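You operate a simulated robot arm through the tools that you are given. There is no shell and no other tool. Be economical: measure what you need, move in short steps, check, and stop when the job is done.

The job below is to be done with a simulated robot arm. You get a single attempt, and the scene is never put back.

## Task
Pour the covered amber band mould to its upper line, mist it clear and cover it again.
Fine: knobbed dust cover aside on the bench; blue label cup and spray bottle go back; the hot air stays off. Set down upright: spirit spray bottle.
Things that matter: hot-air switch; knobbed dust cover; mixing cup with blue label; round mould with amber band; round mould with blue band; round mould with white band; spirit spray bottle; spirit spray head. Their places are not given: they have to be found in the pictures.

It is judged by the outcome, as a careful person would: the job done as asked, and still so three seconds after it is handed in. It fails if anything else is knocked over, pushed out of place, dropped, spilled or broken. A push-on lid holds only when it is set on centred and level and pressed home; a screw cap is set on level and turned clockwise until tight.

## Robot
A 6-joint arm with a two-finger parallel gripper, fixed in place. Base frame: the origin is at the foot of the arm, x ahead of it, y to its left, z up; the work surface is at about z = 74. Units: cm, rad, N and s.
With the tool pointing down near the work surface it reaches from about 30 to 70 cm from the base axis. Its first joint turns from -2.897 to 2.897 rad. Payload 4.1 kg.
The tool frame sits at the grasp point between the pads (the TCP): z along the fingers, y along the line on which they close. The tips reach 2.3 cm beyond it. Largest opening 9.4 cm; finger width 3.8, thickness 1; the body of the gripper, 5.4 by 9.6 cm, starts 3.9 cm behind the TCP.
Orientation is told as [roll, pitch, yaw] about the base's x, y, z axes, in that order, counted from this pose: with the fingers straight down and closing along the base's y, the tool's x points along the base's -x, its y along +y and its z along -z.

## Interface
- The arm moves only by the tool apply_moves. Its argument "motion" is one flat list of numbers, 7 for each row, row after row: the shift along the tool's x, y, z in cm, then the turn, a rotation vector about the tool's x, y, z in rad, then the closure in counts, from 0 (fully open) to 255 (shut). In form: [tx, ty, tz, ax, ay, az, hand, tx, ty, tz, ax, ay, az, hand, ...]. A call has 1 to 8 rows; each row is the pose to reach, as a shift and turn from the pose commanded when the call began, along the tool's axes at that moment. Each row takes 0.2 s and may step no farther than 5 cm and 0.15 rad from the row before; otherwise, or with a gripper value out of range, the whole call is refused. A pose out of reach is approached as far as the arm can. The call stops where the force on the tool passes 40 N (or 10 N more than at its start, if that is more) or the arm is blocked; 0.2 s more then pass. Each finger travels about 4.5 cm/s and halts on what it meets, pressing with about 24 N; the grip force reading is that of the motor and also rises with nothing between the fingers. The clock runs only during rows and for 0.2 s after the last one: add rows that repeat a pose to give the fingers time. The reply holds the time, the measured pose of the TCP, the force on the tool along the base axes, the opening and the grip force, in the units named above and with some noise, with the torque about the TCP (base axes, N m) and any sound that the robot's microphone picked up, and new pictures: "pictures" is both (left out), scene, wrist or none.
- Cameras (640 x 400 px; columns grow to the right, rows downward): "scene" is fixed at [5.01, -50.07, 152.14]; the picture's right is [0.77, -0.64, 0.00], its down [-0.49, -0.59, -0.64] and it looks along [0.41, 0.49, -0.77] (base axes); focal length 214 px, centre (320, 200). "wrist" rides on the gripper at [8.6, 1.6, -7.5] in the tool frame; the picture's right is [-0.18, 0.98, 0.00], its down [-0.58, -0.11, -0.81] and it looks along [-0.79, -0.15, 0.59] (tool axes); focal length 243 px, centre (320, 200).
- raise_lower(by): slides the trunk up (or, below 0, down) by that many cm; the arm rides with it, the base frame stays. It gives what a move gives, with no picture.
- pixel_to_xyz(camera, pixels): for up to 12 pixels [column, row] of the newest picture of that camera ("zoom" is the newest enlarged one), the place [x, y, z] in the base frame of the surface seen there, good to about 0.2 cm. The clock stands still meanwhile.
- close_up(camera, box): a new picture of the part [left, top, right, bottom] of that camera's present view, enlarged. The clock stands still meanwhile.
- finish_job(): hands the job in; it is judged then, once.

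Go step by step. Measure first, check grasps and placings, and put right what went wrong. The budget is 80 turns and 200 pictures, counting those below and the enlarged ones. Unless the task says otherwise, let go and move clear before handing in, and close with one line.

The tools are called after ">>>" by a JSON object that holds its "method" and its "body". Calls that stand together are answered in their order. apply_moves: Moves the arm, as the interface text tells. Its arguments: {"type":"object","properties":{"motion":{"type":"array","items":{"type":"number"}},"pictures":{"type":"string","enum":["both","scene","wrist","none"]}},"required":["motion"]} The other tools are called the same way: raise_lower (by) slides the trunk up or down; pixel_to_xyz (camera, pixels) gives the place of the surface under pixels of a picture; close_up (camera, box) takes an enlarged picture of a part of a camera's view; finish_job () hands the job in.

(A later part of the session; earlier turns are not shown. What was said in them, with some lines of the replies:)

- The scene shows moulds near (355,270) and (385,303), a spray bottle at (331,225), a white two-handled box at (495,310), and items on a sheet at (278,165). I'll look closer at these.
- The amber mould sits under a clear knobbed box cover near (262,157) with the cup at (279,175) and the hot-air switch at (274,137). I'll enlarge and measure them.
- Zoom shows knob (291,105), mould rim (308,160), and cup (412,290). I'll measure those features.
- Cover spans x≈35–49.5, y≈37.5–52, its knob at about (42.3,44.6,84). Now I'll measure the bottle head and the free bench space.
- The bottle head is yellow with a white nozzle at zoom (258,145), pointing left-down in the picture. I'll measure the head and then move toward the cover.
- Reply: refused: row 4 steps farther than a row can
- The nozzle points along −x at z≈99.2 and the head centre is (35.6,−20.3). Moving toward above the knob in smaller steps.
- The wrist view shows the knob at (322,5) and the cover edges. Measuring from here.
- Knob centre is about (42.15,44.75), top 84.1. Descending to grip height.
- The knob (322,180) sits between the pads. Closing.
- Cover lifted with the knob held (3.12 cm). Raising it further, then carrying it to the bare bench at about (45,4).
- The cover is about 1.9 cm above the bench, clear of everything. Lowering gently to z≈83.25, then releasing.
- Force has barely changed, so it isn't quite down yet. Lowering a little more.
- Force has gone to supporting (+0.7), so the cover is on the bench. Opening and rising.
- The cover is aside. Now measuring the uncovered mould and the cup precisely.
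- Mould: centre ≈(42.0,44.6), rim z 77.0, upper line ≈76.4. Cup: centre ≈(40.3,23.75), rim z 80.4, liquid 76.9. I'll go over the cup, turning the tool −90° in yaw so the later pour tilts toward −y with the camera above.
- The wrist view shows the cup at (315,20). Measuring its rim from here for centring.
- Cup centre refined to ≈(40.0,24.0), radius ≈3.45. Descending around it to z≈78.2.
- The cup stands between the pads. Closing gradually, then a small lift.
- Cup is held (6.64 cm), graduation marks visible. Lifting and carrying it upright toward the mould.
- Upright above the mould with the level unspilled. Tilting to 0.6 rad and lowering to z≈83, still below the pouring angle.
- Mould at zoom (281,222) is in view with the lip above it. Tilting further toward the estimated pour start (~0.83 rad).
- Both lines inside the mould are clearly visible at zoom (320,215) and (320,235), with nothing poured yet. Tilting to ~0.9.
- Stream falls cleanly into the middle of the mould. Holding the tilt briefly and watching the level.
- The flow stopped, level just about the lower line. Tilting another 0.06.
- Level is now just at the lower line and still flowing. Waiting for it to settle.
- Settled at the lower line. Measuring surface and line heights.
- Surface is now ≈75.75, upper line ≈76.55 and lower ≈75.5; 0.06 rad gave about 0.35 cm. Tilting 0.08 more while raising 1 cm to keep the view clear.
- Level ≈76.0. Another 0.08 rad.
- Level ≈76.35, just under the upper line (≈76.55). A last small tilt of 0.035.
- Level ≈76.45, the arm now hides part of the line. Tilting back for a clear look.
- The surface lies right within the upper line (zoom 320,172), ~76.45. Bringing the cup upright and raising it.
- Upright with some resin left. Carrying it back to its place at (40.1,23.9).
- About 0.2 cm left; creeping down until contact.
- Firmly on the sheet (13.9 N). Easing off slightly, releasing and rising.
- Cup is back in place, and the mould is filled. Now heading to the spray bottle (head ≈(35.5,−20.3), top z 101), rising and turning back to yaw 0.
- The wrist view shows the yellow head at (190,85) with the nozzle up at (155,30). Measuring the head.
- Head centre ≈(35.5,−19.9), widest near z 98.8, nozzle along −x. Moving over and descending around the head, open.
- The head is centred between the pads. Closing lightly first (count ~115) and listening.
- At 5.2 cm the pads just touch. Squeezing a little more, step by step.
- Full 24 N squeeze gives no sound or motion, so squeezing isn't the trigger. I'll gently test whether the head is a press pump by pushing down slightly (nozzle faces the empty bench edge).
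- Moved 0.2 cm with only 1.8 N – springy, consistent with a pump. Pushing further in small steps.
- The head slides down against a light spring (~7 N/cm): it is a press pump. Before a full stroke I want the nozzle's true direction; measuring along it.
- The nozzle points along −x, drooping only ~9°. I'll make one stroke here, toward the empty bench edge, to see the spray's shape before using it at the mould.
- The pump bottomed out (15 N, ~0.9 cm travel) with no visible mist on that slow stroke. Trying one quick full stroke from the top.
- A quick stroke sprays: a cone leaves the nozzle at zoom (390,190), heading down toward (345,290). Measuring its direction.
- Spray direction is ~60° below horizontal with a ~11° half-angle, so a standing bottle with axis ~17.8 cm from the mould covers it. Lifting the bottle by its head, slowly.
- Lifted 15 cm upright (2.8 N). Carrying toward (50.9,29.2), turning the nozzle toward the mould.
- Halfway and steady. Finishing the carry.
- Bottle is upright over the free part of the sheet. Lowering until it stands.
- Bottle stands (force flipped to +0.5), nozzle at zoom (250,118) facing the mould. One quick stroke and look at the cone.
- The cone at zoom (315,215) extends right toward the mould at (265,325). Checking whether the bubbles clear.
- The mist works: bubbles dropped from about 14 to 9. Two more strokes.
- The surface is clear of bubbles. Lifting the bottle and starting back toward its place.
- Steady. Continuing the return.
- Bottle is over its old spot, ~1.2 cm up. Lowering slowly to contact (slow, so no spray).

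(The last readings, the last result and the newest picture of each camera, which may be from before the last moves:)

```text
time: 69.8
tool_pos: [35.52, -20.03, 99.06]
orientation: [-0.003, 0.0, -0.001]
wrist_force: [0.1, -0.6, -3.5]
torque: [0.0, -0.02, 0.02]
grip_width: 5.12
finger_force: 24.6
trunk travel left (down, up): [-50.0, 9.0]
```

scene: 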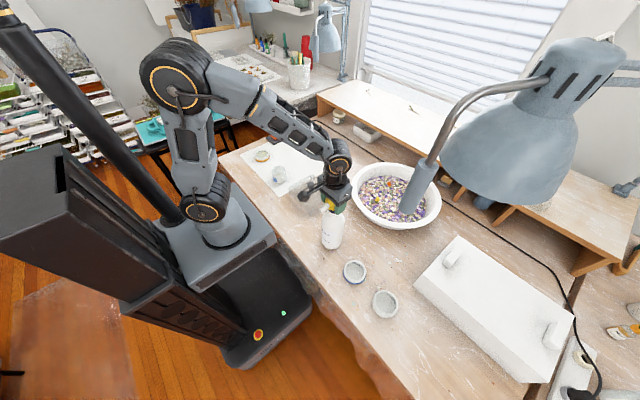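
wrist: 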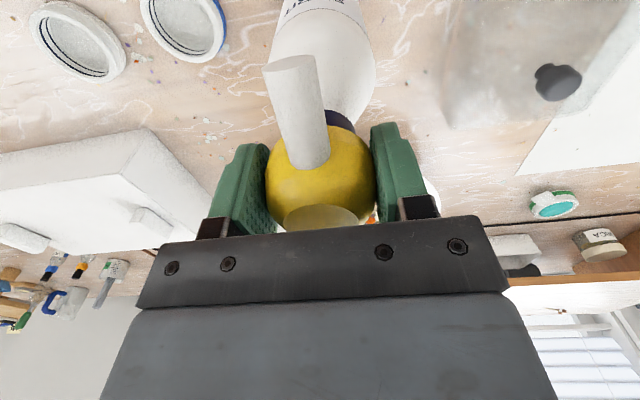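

Still hanging; a little lower.

>>> {"method": "apply_moves", "body": {"motion": [0, 0, 0.08, 0, 0, 0, 140, 0, 0, 0.16, 0, 0, 0, 140, 0, 0, 0.22, 0, 0, 0, 140], "pictures": "none"}}

```text
time: 70.6
tool_pos: [35.57, -19.88, 98.8]
orientation: [-0.001, 0.001, -0.002]
wrist_force: [-0.6, -0.6, 0.4]
torque: [0.1, 0.05, 0.02]
grip_width: 5.1
finger_force: 24.3
trunk travel left (down, up): [-50.0, 9.0]
```

Contact (+0.4 N). Opening slowly and rising clear.

>>> {"method": "apply_moves", "body": {"motion": [0, 0, 0, 0, 0, 0, 110, 0, 0, 0, 0, 0, 0, 60, 0, 0, 0, 0, 0, 0, 0, 0, 0, 0, 0, 0, 0, 0, 0, 0, -3, 0, 0, 0, 0, 0, 0, -7, 0, 0, 0, 0, 0, 0, -11, 0, 0, 0, 0, 0, 1, -13, 0, 0, 0, 0]}}

>>> {"method": "close_up", "body": {"camera": "scene", "box": [270, 160, 400, 270]}}

```text
time: 72.4
tool_pos: [35.59, -18.95, 111.98]
orientation: [0.001, 0.0, -0.002]
wrist_force: [-0.8, 0.2, -1.0]
torque: [-0.02, 0.03, -0.03]
grip_width: 9.4
finger_force: 0.1
trunk travel left (down, up): [-50.0, 9.0]
```

scene: 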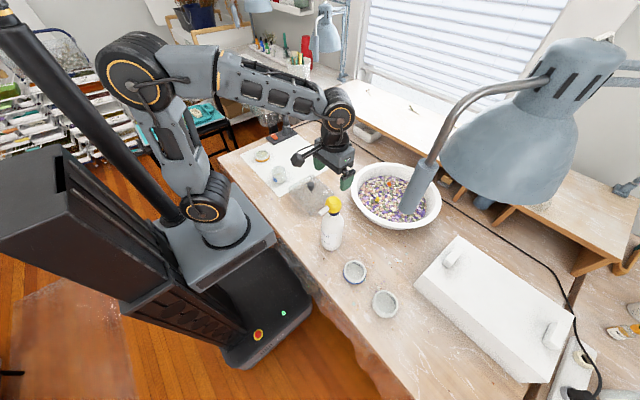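
wrist: 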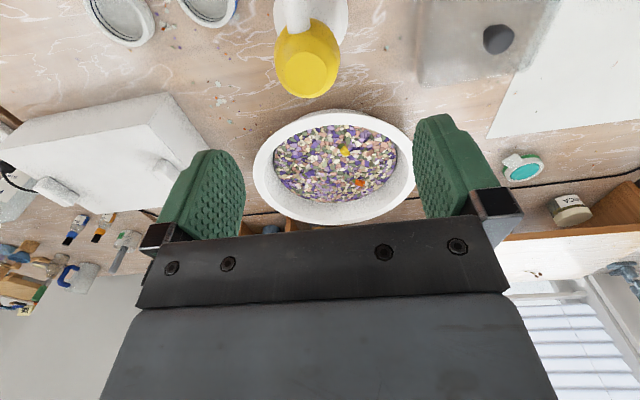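

```text
3.64 times, centred on (335, 215) of scene
```

zoom: 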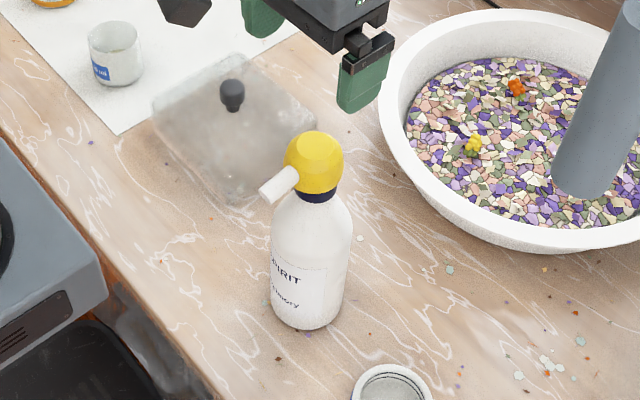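

Bottle is back upright. Now over to the cover knob at (44.8,3.75).

>>> {"method": "apply_moves", "body": {"motion": [-1.7, 4.2, 0, 0, 0, 0, 0, -3.4, 8.4, 0, 0, 0, 0, 0, -5.1, 12.6, 0, 0, 0, 0, 0, -6.8, 16.8, 1, 0, 0, 0, 0, -8.3, 20.7, 3, 0, 0, 0, 0, -9.16, 22.7, 6, 0, 0, 0, 0, -9.16, 22.7, 10, 0, 0, 0, 0, -9.16, 22.7, 14.5, 0, 0, 0, 0]}}

>>> {"method": "close_up", "body": {"camera": "wrist", "box": [220, 0, 420, 125]}}

>>> {"method": "pixel_to_xyz", "body": {"camera": "zoom", "pixels": [[320, 150], [300, 150], [340, 150], [320, 170], [320, 130]]}}

```text
time: 74.2
tool_pos: [44.6, 3.82, 97.16]
orientation: [-0.002, 0.0, -0.001]
wrist_force: [-0.6, 0.1, 0.5]
torque: [0.02, 0.0, -0.01]
grip_width: 9.41
finger_force: 0.0
trunk travel left (down, up): [-50.0, 9.0]
```

scene: 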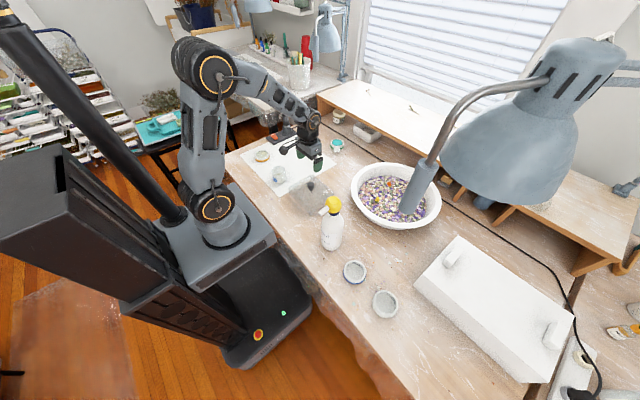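
wrist: 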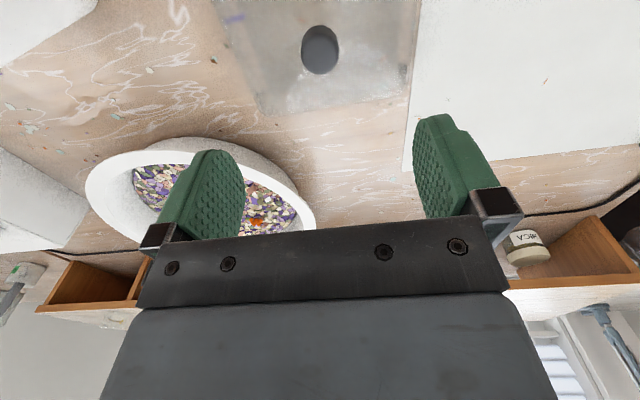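

```text
3.20 times, centred on (320, 62) of wrist
```

zoom: 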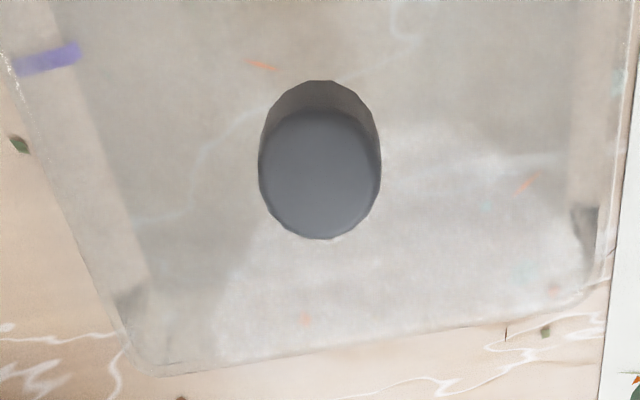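

```text
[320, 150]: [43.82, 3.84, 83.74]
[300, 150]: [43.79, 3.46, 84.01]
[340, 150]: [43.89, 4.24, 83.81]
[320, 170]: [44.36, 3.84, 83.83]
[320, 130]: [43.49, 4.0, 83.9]
```

Knob at ≈(44.55,3.85), right below. Descending, gripping and lifting.

>>> {"method": "apply_moves", "body": {"motion": [0, 0, 4, 0, 0, 0, 0, 0, 0, 8, 0, 0, 0, 0, 0, 0, 11.5, 0, 0, 0, 0, 0, 0, 14.1, 0, 0, 0, 0, 0, 0, 14.1, 0, 0, 0, 120, 0, 0, 14.1, 0, 0, 0, 255, 0, 0, 14.1, 0, 0, 0, 255, 0, 0, 14.1, 0, 0, 0, 255], "pictures": "none"}}

>>> {"method": "apply_moves", "body": {"motion": [0, 0, 0, 0, 0, 0, 255, 0, 0, -1, 0, 0, 0, 255, 0, 0, -4, 0, 0, 0, 255, 0, 0, -8, 0, 0, 0, 255, 0, 0, -12, 0, 0, 0, 255, 0, 0, -15, 0, 0, 0, 255]}}

```text
time: 76.0
tool_pos: [44.49, 3.69, 83.46]
orientation: [-0.001, 0.0, 0.001]
wrist_force: [0.0, 0.0, 1.1]
torque: [0.0, -0.01, 0.0]
grip_width: 3.09
finger_force: 23.9
trunk travel left (down, up): [-50.0, 9.0]
```

```text
time: 77.4
tool_pos: [44.42, 3.71, 98.2]
orientation: [-0.001, 0.001, -0.001]
wrist_force: [-0.2, -0.6, -0.2]
torque: [0.01, -0.01, 0.02]
grip_width: 3.11
finger_force: 23.7
trunk travel left (down, up): [-50.0, 9.0]
```

scene: 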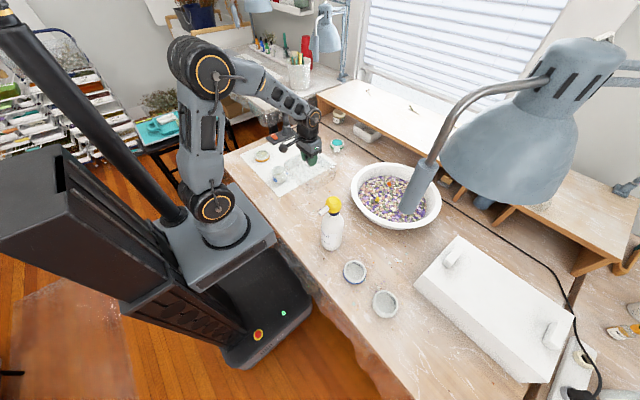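
wrist: 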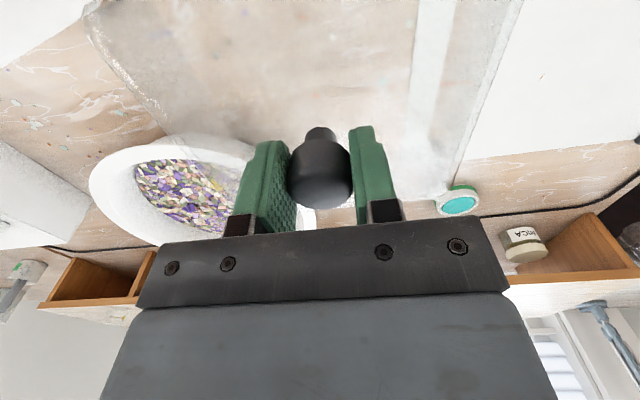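

Cover held. Carrying it back over the mould to (42.2,44.7).

>>> {"method": "apply_moves", "body": {"motion": [0.2, 4, 0, 0, 0, 0, 255, 0.4, 8.5, 0, 0, 0, 0, 255, 0.7, 13, 0, 0, 0, 0, 255, 0.9, 17.5, 0, 0, 0, 0, 255, 1.2, 22, 0, 0, 0, 0, 255, 1.4, 26.5, 0, 0, 0, 0, 255, 1.7, 31, 0, 0, 0, 0, 255, 1.9, 35.5, 0, 0, 0, 0, 255], "pictures": "none"}}

>>> {"method": "apply_moves", "body": {"motion": [0.2, 3.5, 0, 0, 0, 0, 255, 0.35, 5.5, 0, 0, 0, 0, 255, 0.35, 5.5, 3, 0, 0, 0, 255, 0.35, 5.5, 6, 0, 0, 0, 255, 0.35, 5.5, 8.5, 0, 0, 0, 255, 0.35, 5.5, 8.5, 0, 0, 0, 255]}}

>>> {"method": "close_up", "body": {"camera": "scene", "box": [225, 120, 305, 190]}}

```text
time: 79.2
tool_pos: [42.76, 39.23, 97.96]
orientation: [-0.002, -0.001, -0.001]
wrist_force: [-0.3, -0.1, -0.7]
torque: [-0.02, -0.01, -0.01]
grip_width: 3.1
finger_force: 24.3
trunk travel left (down, up): [-50.0, 9.0]
```

```text
time: 80.6
tool_pos: [42.53, 44.83, 89.62]
orientation: [-0.003, 0.001, -0.003]
wrist_force: [-1.0, -0.5, -0.9]
torque: [-0.04, -0.02, -0.02]
grip_width: 3.08
finger_force: 24.5
trunk travel left (down, up): [-50.0, 9.0]
```

scene: 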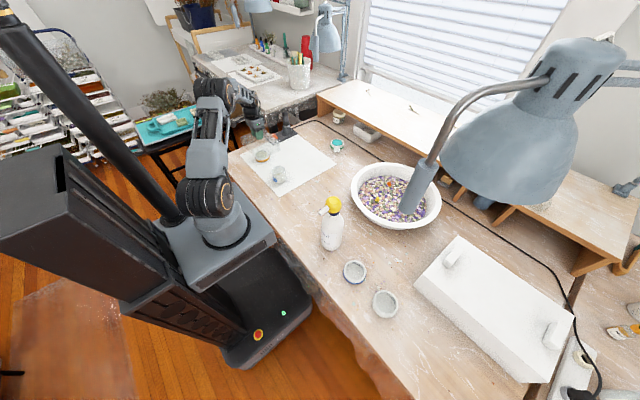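
wrist: 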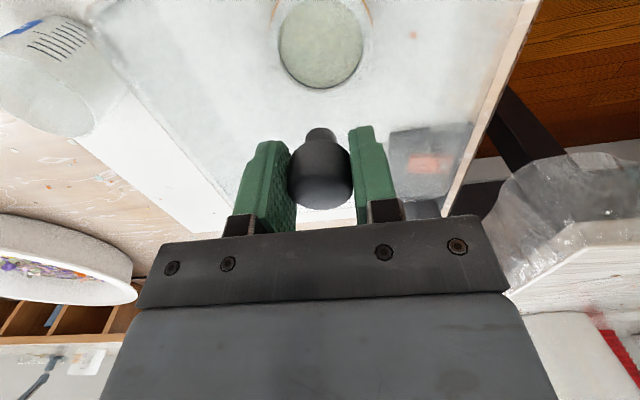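

```text
5.71 times, centred on (265, 155) of scene
```

zoom: 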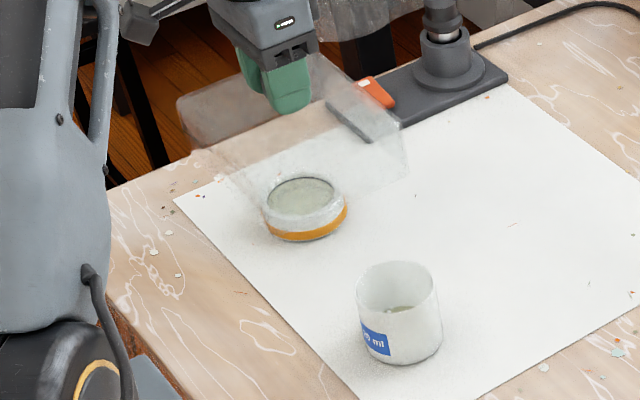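

Aligned over the mould, surface looks clear through the cover. Lowering carefully.

>>> {"method": "apply_moves", "body": {"motion": [0.25, -0.1, 2, 0, 0, 0, 255, 0.25, -0.1, 4, 0, 0, 0, 255, 0.25, -0.1, 5, 0, 0, 0, 255, 0.25, -0.1, 5.6, 0, 0, 0, 255, 0.25, -0.1, 5.9, 0, 0, 0, 255, 0.25, -0.1, 5.9, 0, 0, 0, 255], "pictures": "wrist"}}

```text
time: 82.0
tool_pos: [42.17, 44.7, 83.67]
orientation: [-0.002, 0.0, 0.001]
wrist_force: [0.0, -0.5, 0.0]
torque: [0.02, 0.0, 0.02]
grip_width: 3.09
finger_force: 24.1
trunk travel left (down, up): [-50.0, 9.0]
```

wrist: 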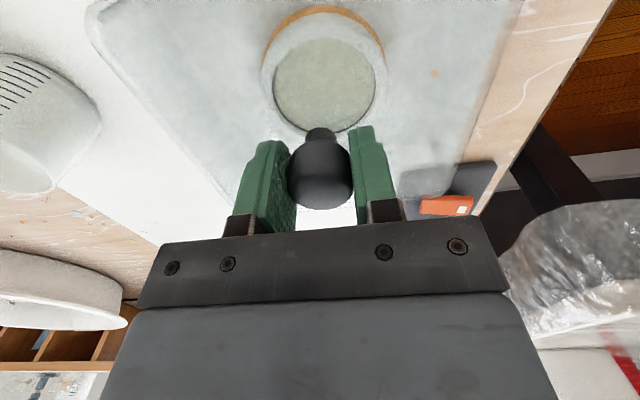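

Close to the sheet. Creeping down to contact.

>>> {"method": "apply_moves", "body": {"motion": [0, 0, 0.15, 0, 0, 0, 255, 0, 0, 0.3, 0, 0, 0, 255, 0, 0, 0.4, 0, 0, 0, 255], "pictures": "none"}}

```text
time: 82.8
tool_pos: [42.2, 44.67, 83.45]
orientation: [0.0, 0.001, -0.001]
wrist_force: [-0.6, 0.2, 4.9]
torque: [-0.08, 0.38, 0.01]
grip_width: 3.08
finger_force: 23.7
trunk travel left (down, up): [-50.0, 9.0]
```

Contact (4.9 N). Releasing and rising to check the seat.

>>> {"method": "apply_moves", "body": {"motion": [0, 0, -0.05, 0, 0, 0, 200, 0, 0, -0.05, 0, 0, 0, 120, 0, 0, -0.05, 0, 0, 0, 0, 0, 0, -0.05, 0, 0, 0, 0, 0, 0, -4, 0, 0, 0, 0, 0, 0, -8.5, 0, 0, 0, 0, 0, 0, -13, 0, 0, 0, 0, 0, -4, -15, 0, 0, 0, 0], "pictures": "none"}}

>>> {"method": "apply_moves", "body": {"motion": [0, -4.5, -1, 0, 0, 0, 0, 0, -9, -2, 0, 0, 0, 0, 0, -13.5, -3, 0, 0, 0, 0, 0, -18, -3, 0, 0, 0, 0, 0, -22.5, -3, 0, 0, 0, 0, 0, -27, -3, 0, 0, 0, 0]}}

>>> {"method": "close_up", "body": {"camera": "scene", "box": [235, 125, 305, 190]}}

```text
time: 84.6
tool_pos: [42.18, 40.52, 98.48]
orientation: [0.0, 0.0, -0.002]
wrist_force: [-0.4, -0.2, 0.6]
torque: [-0.02, 0.01, -0.05]
grip_width: 9.39
finger_force: 0.1
trunk travel left (down, up): [-50.0, 9.0]
```

```text
time: 86.0
tool_pos: [42.24, 13.54, 101.4]
orientation: [0.0, -0.003, 0.0]
wrist_force: [-0.4, 0.2, -0.3]
torque: [-0.01, 0.01, -0.01]
grip_width: 9.4
finger_force: 0.0
trunk travel left (down, up): [-50.0, 9.0]
```

scene: 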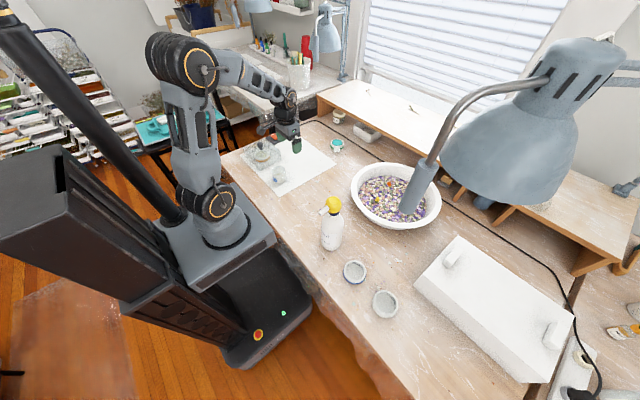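
wrist: 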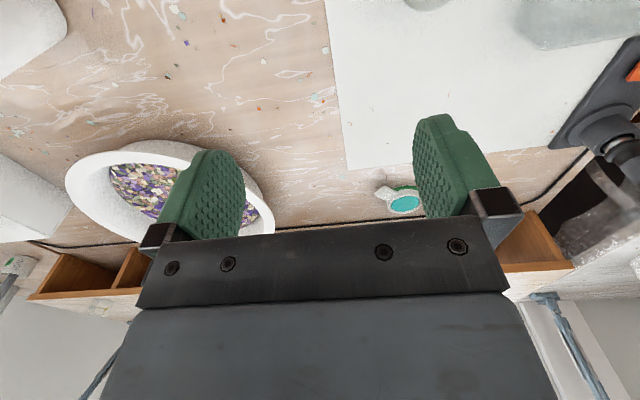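

```text
6.15 times, centred on (270, 158) of scene
```

zoom: 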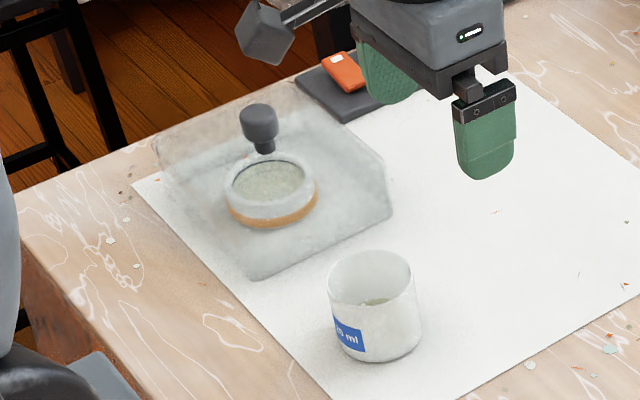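

The cover is over the mould, cup and switch untouched. A quick check that it sits flat.

>>> {"method": "pixel_to_xyz", "body": {"camera": "zoom", "pixels": [[258, 108], [253, 278], [392, 210], [385, 165], [165, 185], [262, 150], [345, 60]]}}

>>> {"method": "close_up", "body": {"camera": "scene", "box": [250, 140, 275, 162]}}

```text
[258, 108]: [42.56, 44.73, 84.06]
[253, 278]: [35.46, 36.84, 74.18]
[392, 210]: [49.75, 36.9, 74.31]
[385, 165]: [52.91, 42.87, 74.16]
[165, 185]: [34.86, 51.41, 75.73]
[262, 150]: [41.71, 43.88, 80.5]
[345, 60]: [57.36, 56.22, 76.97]
```

```text
16.00 times, centred on (262, 151) of scene
```

zoom: 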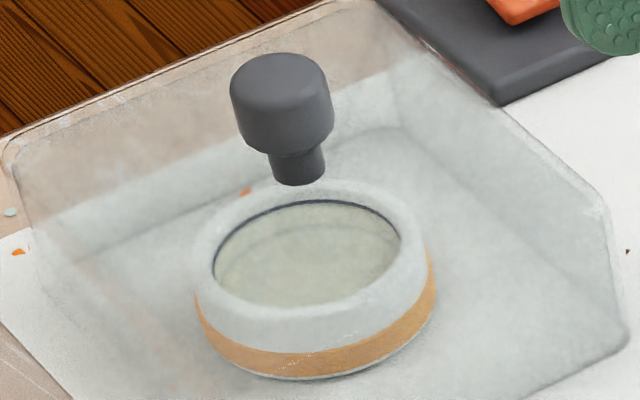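

The knob top is at z 84.06, the same as at the start, so the cover sits flat. The mould is filled to its upper line with no bubbles visible, and the bottle and cup are back in place. Handing in.

>>> {"method": "finish_job", "body": {}}

```text
The job is handed in.
```

The amber mould is filled to its upper line, misted clear and covered again. The blue-label cup and spray bottle are back upright in their places, and the hot air stayed off. To find out how the pump worked I made two test strokes at the bottle's own spot; one of them sprayed a puff over the empty edge of the bench.
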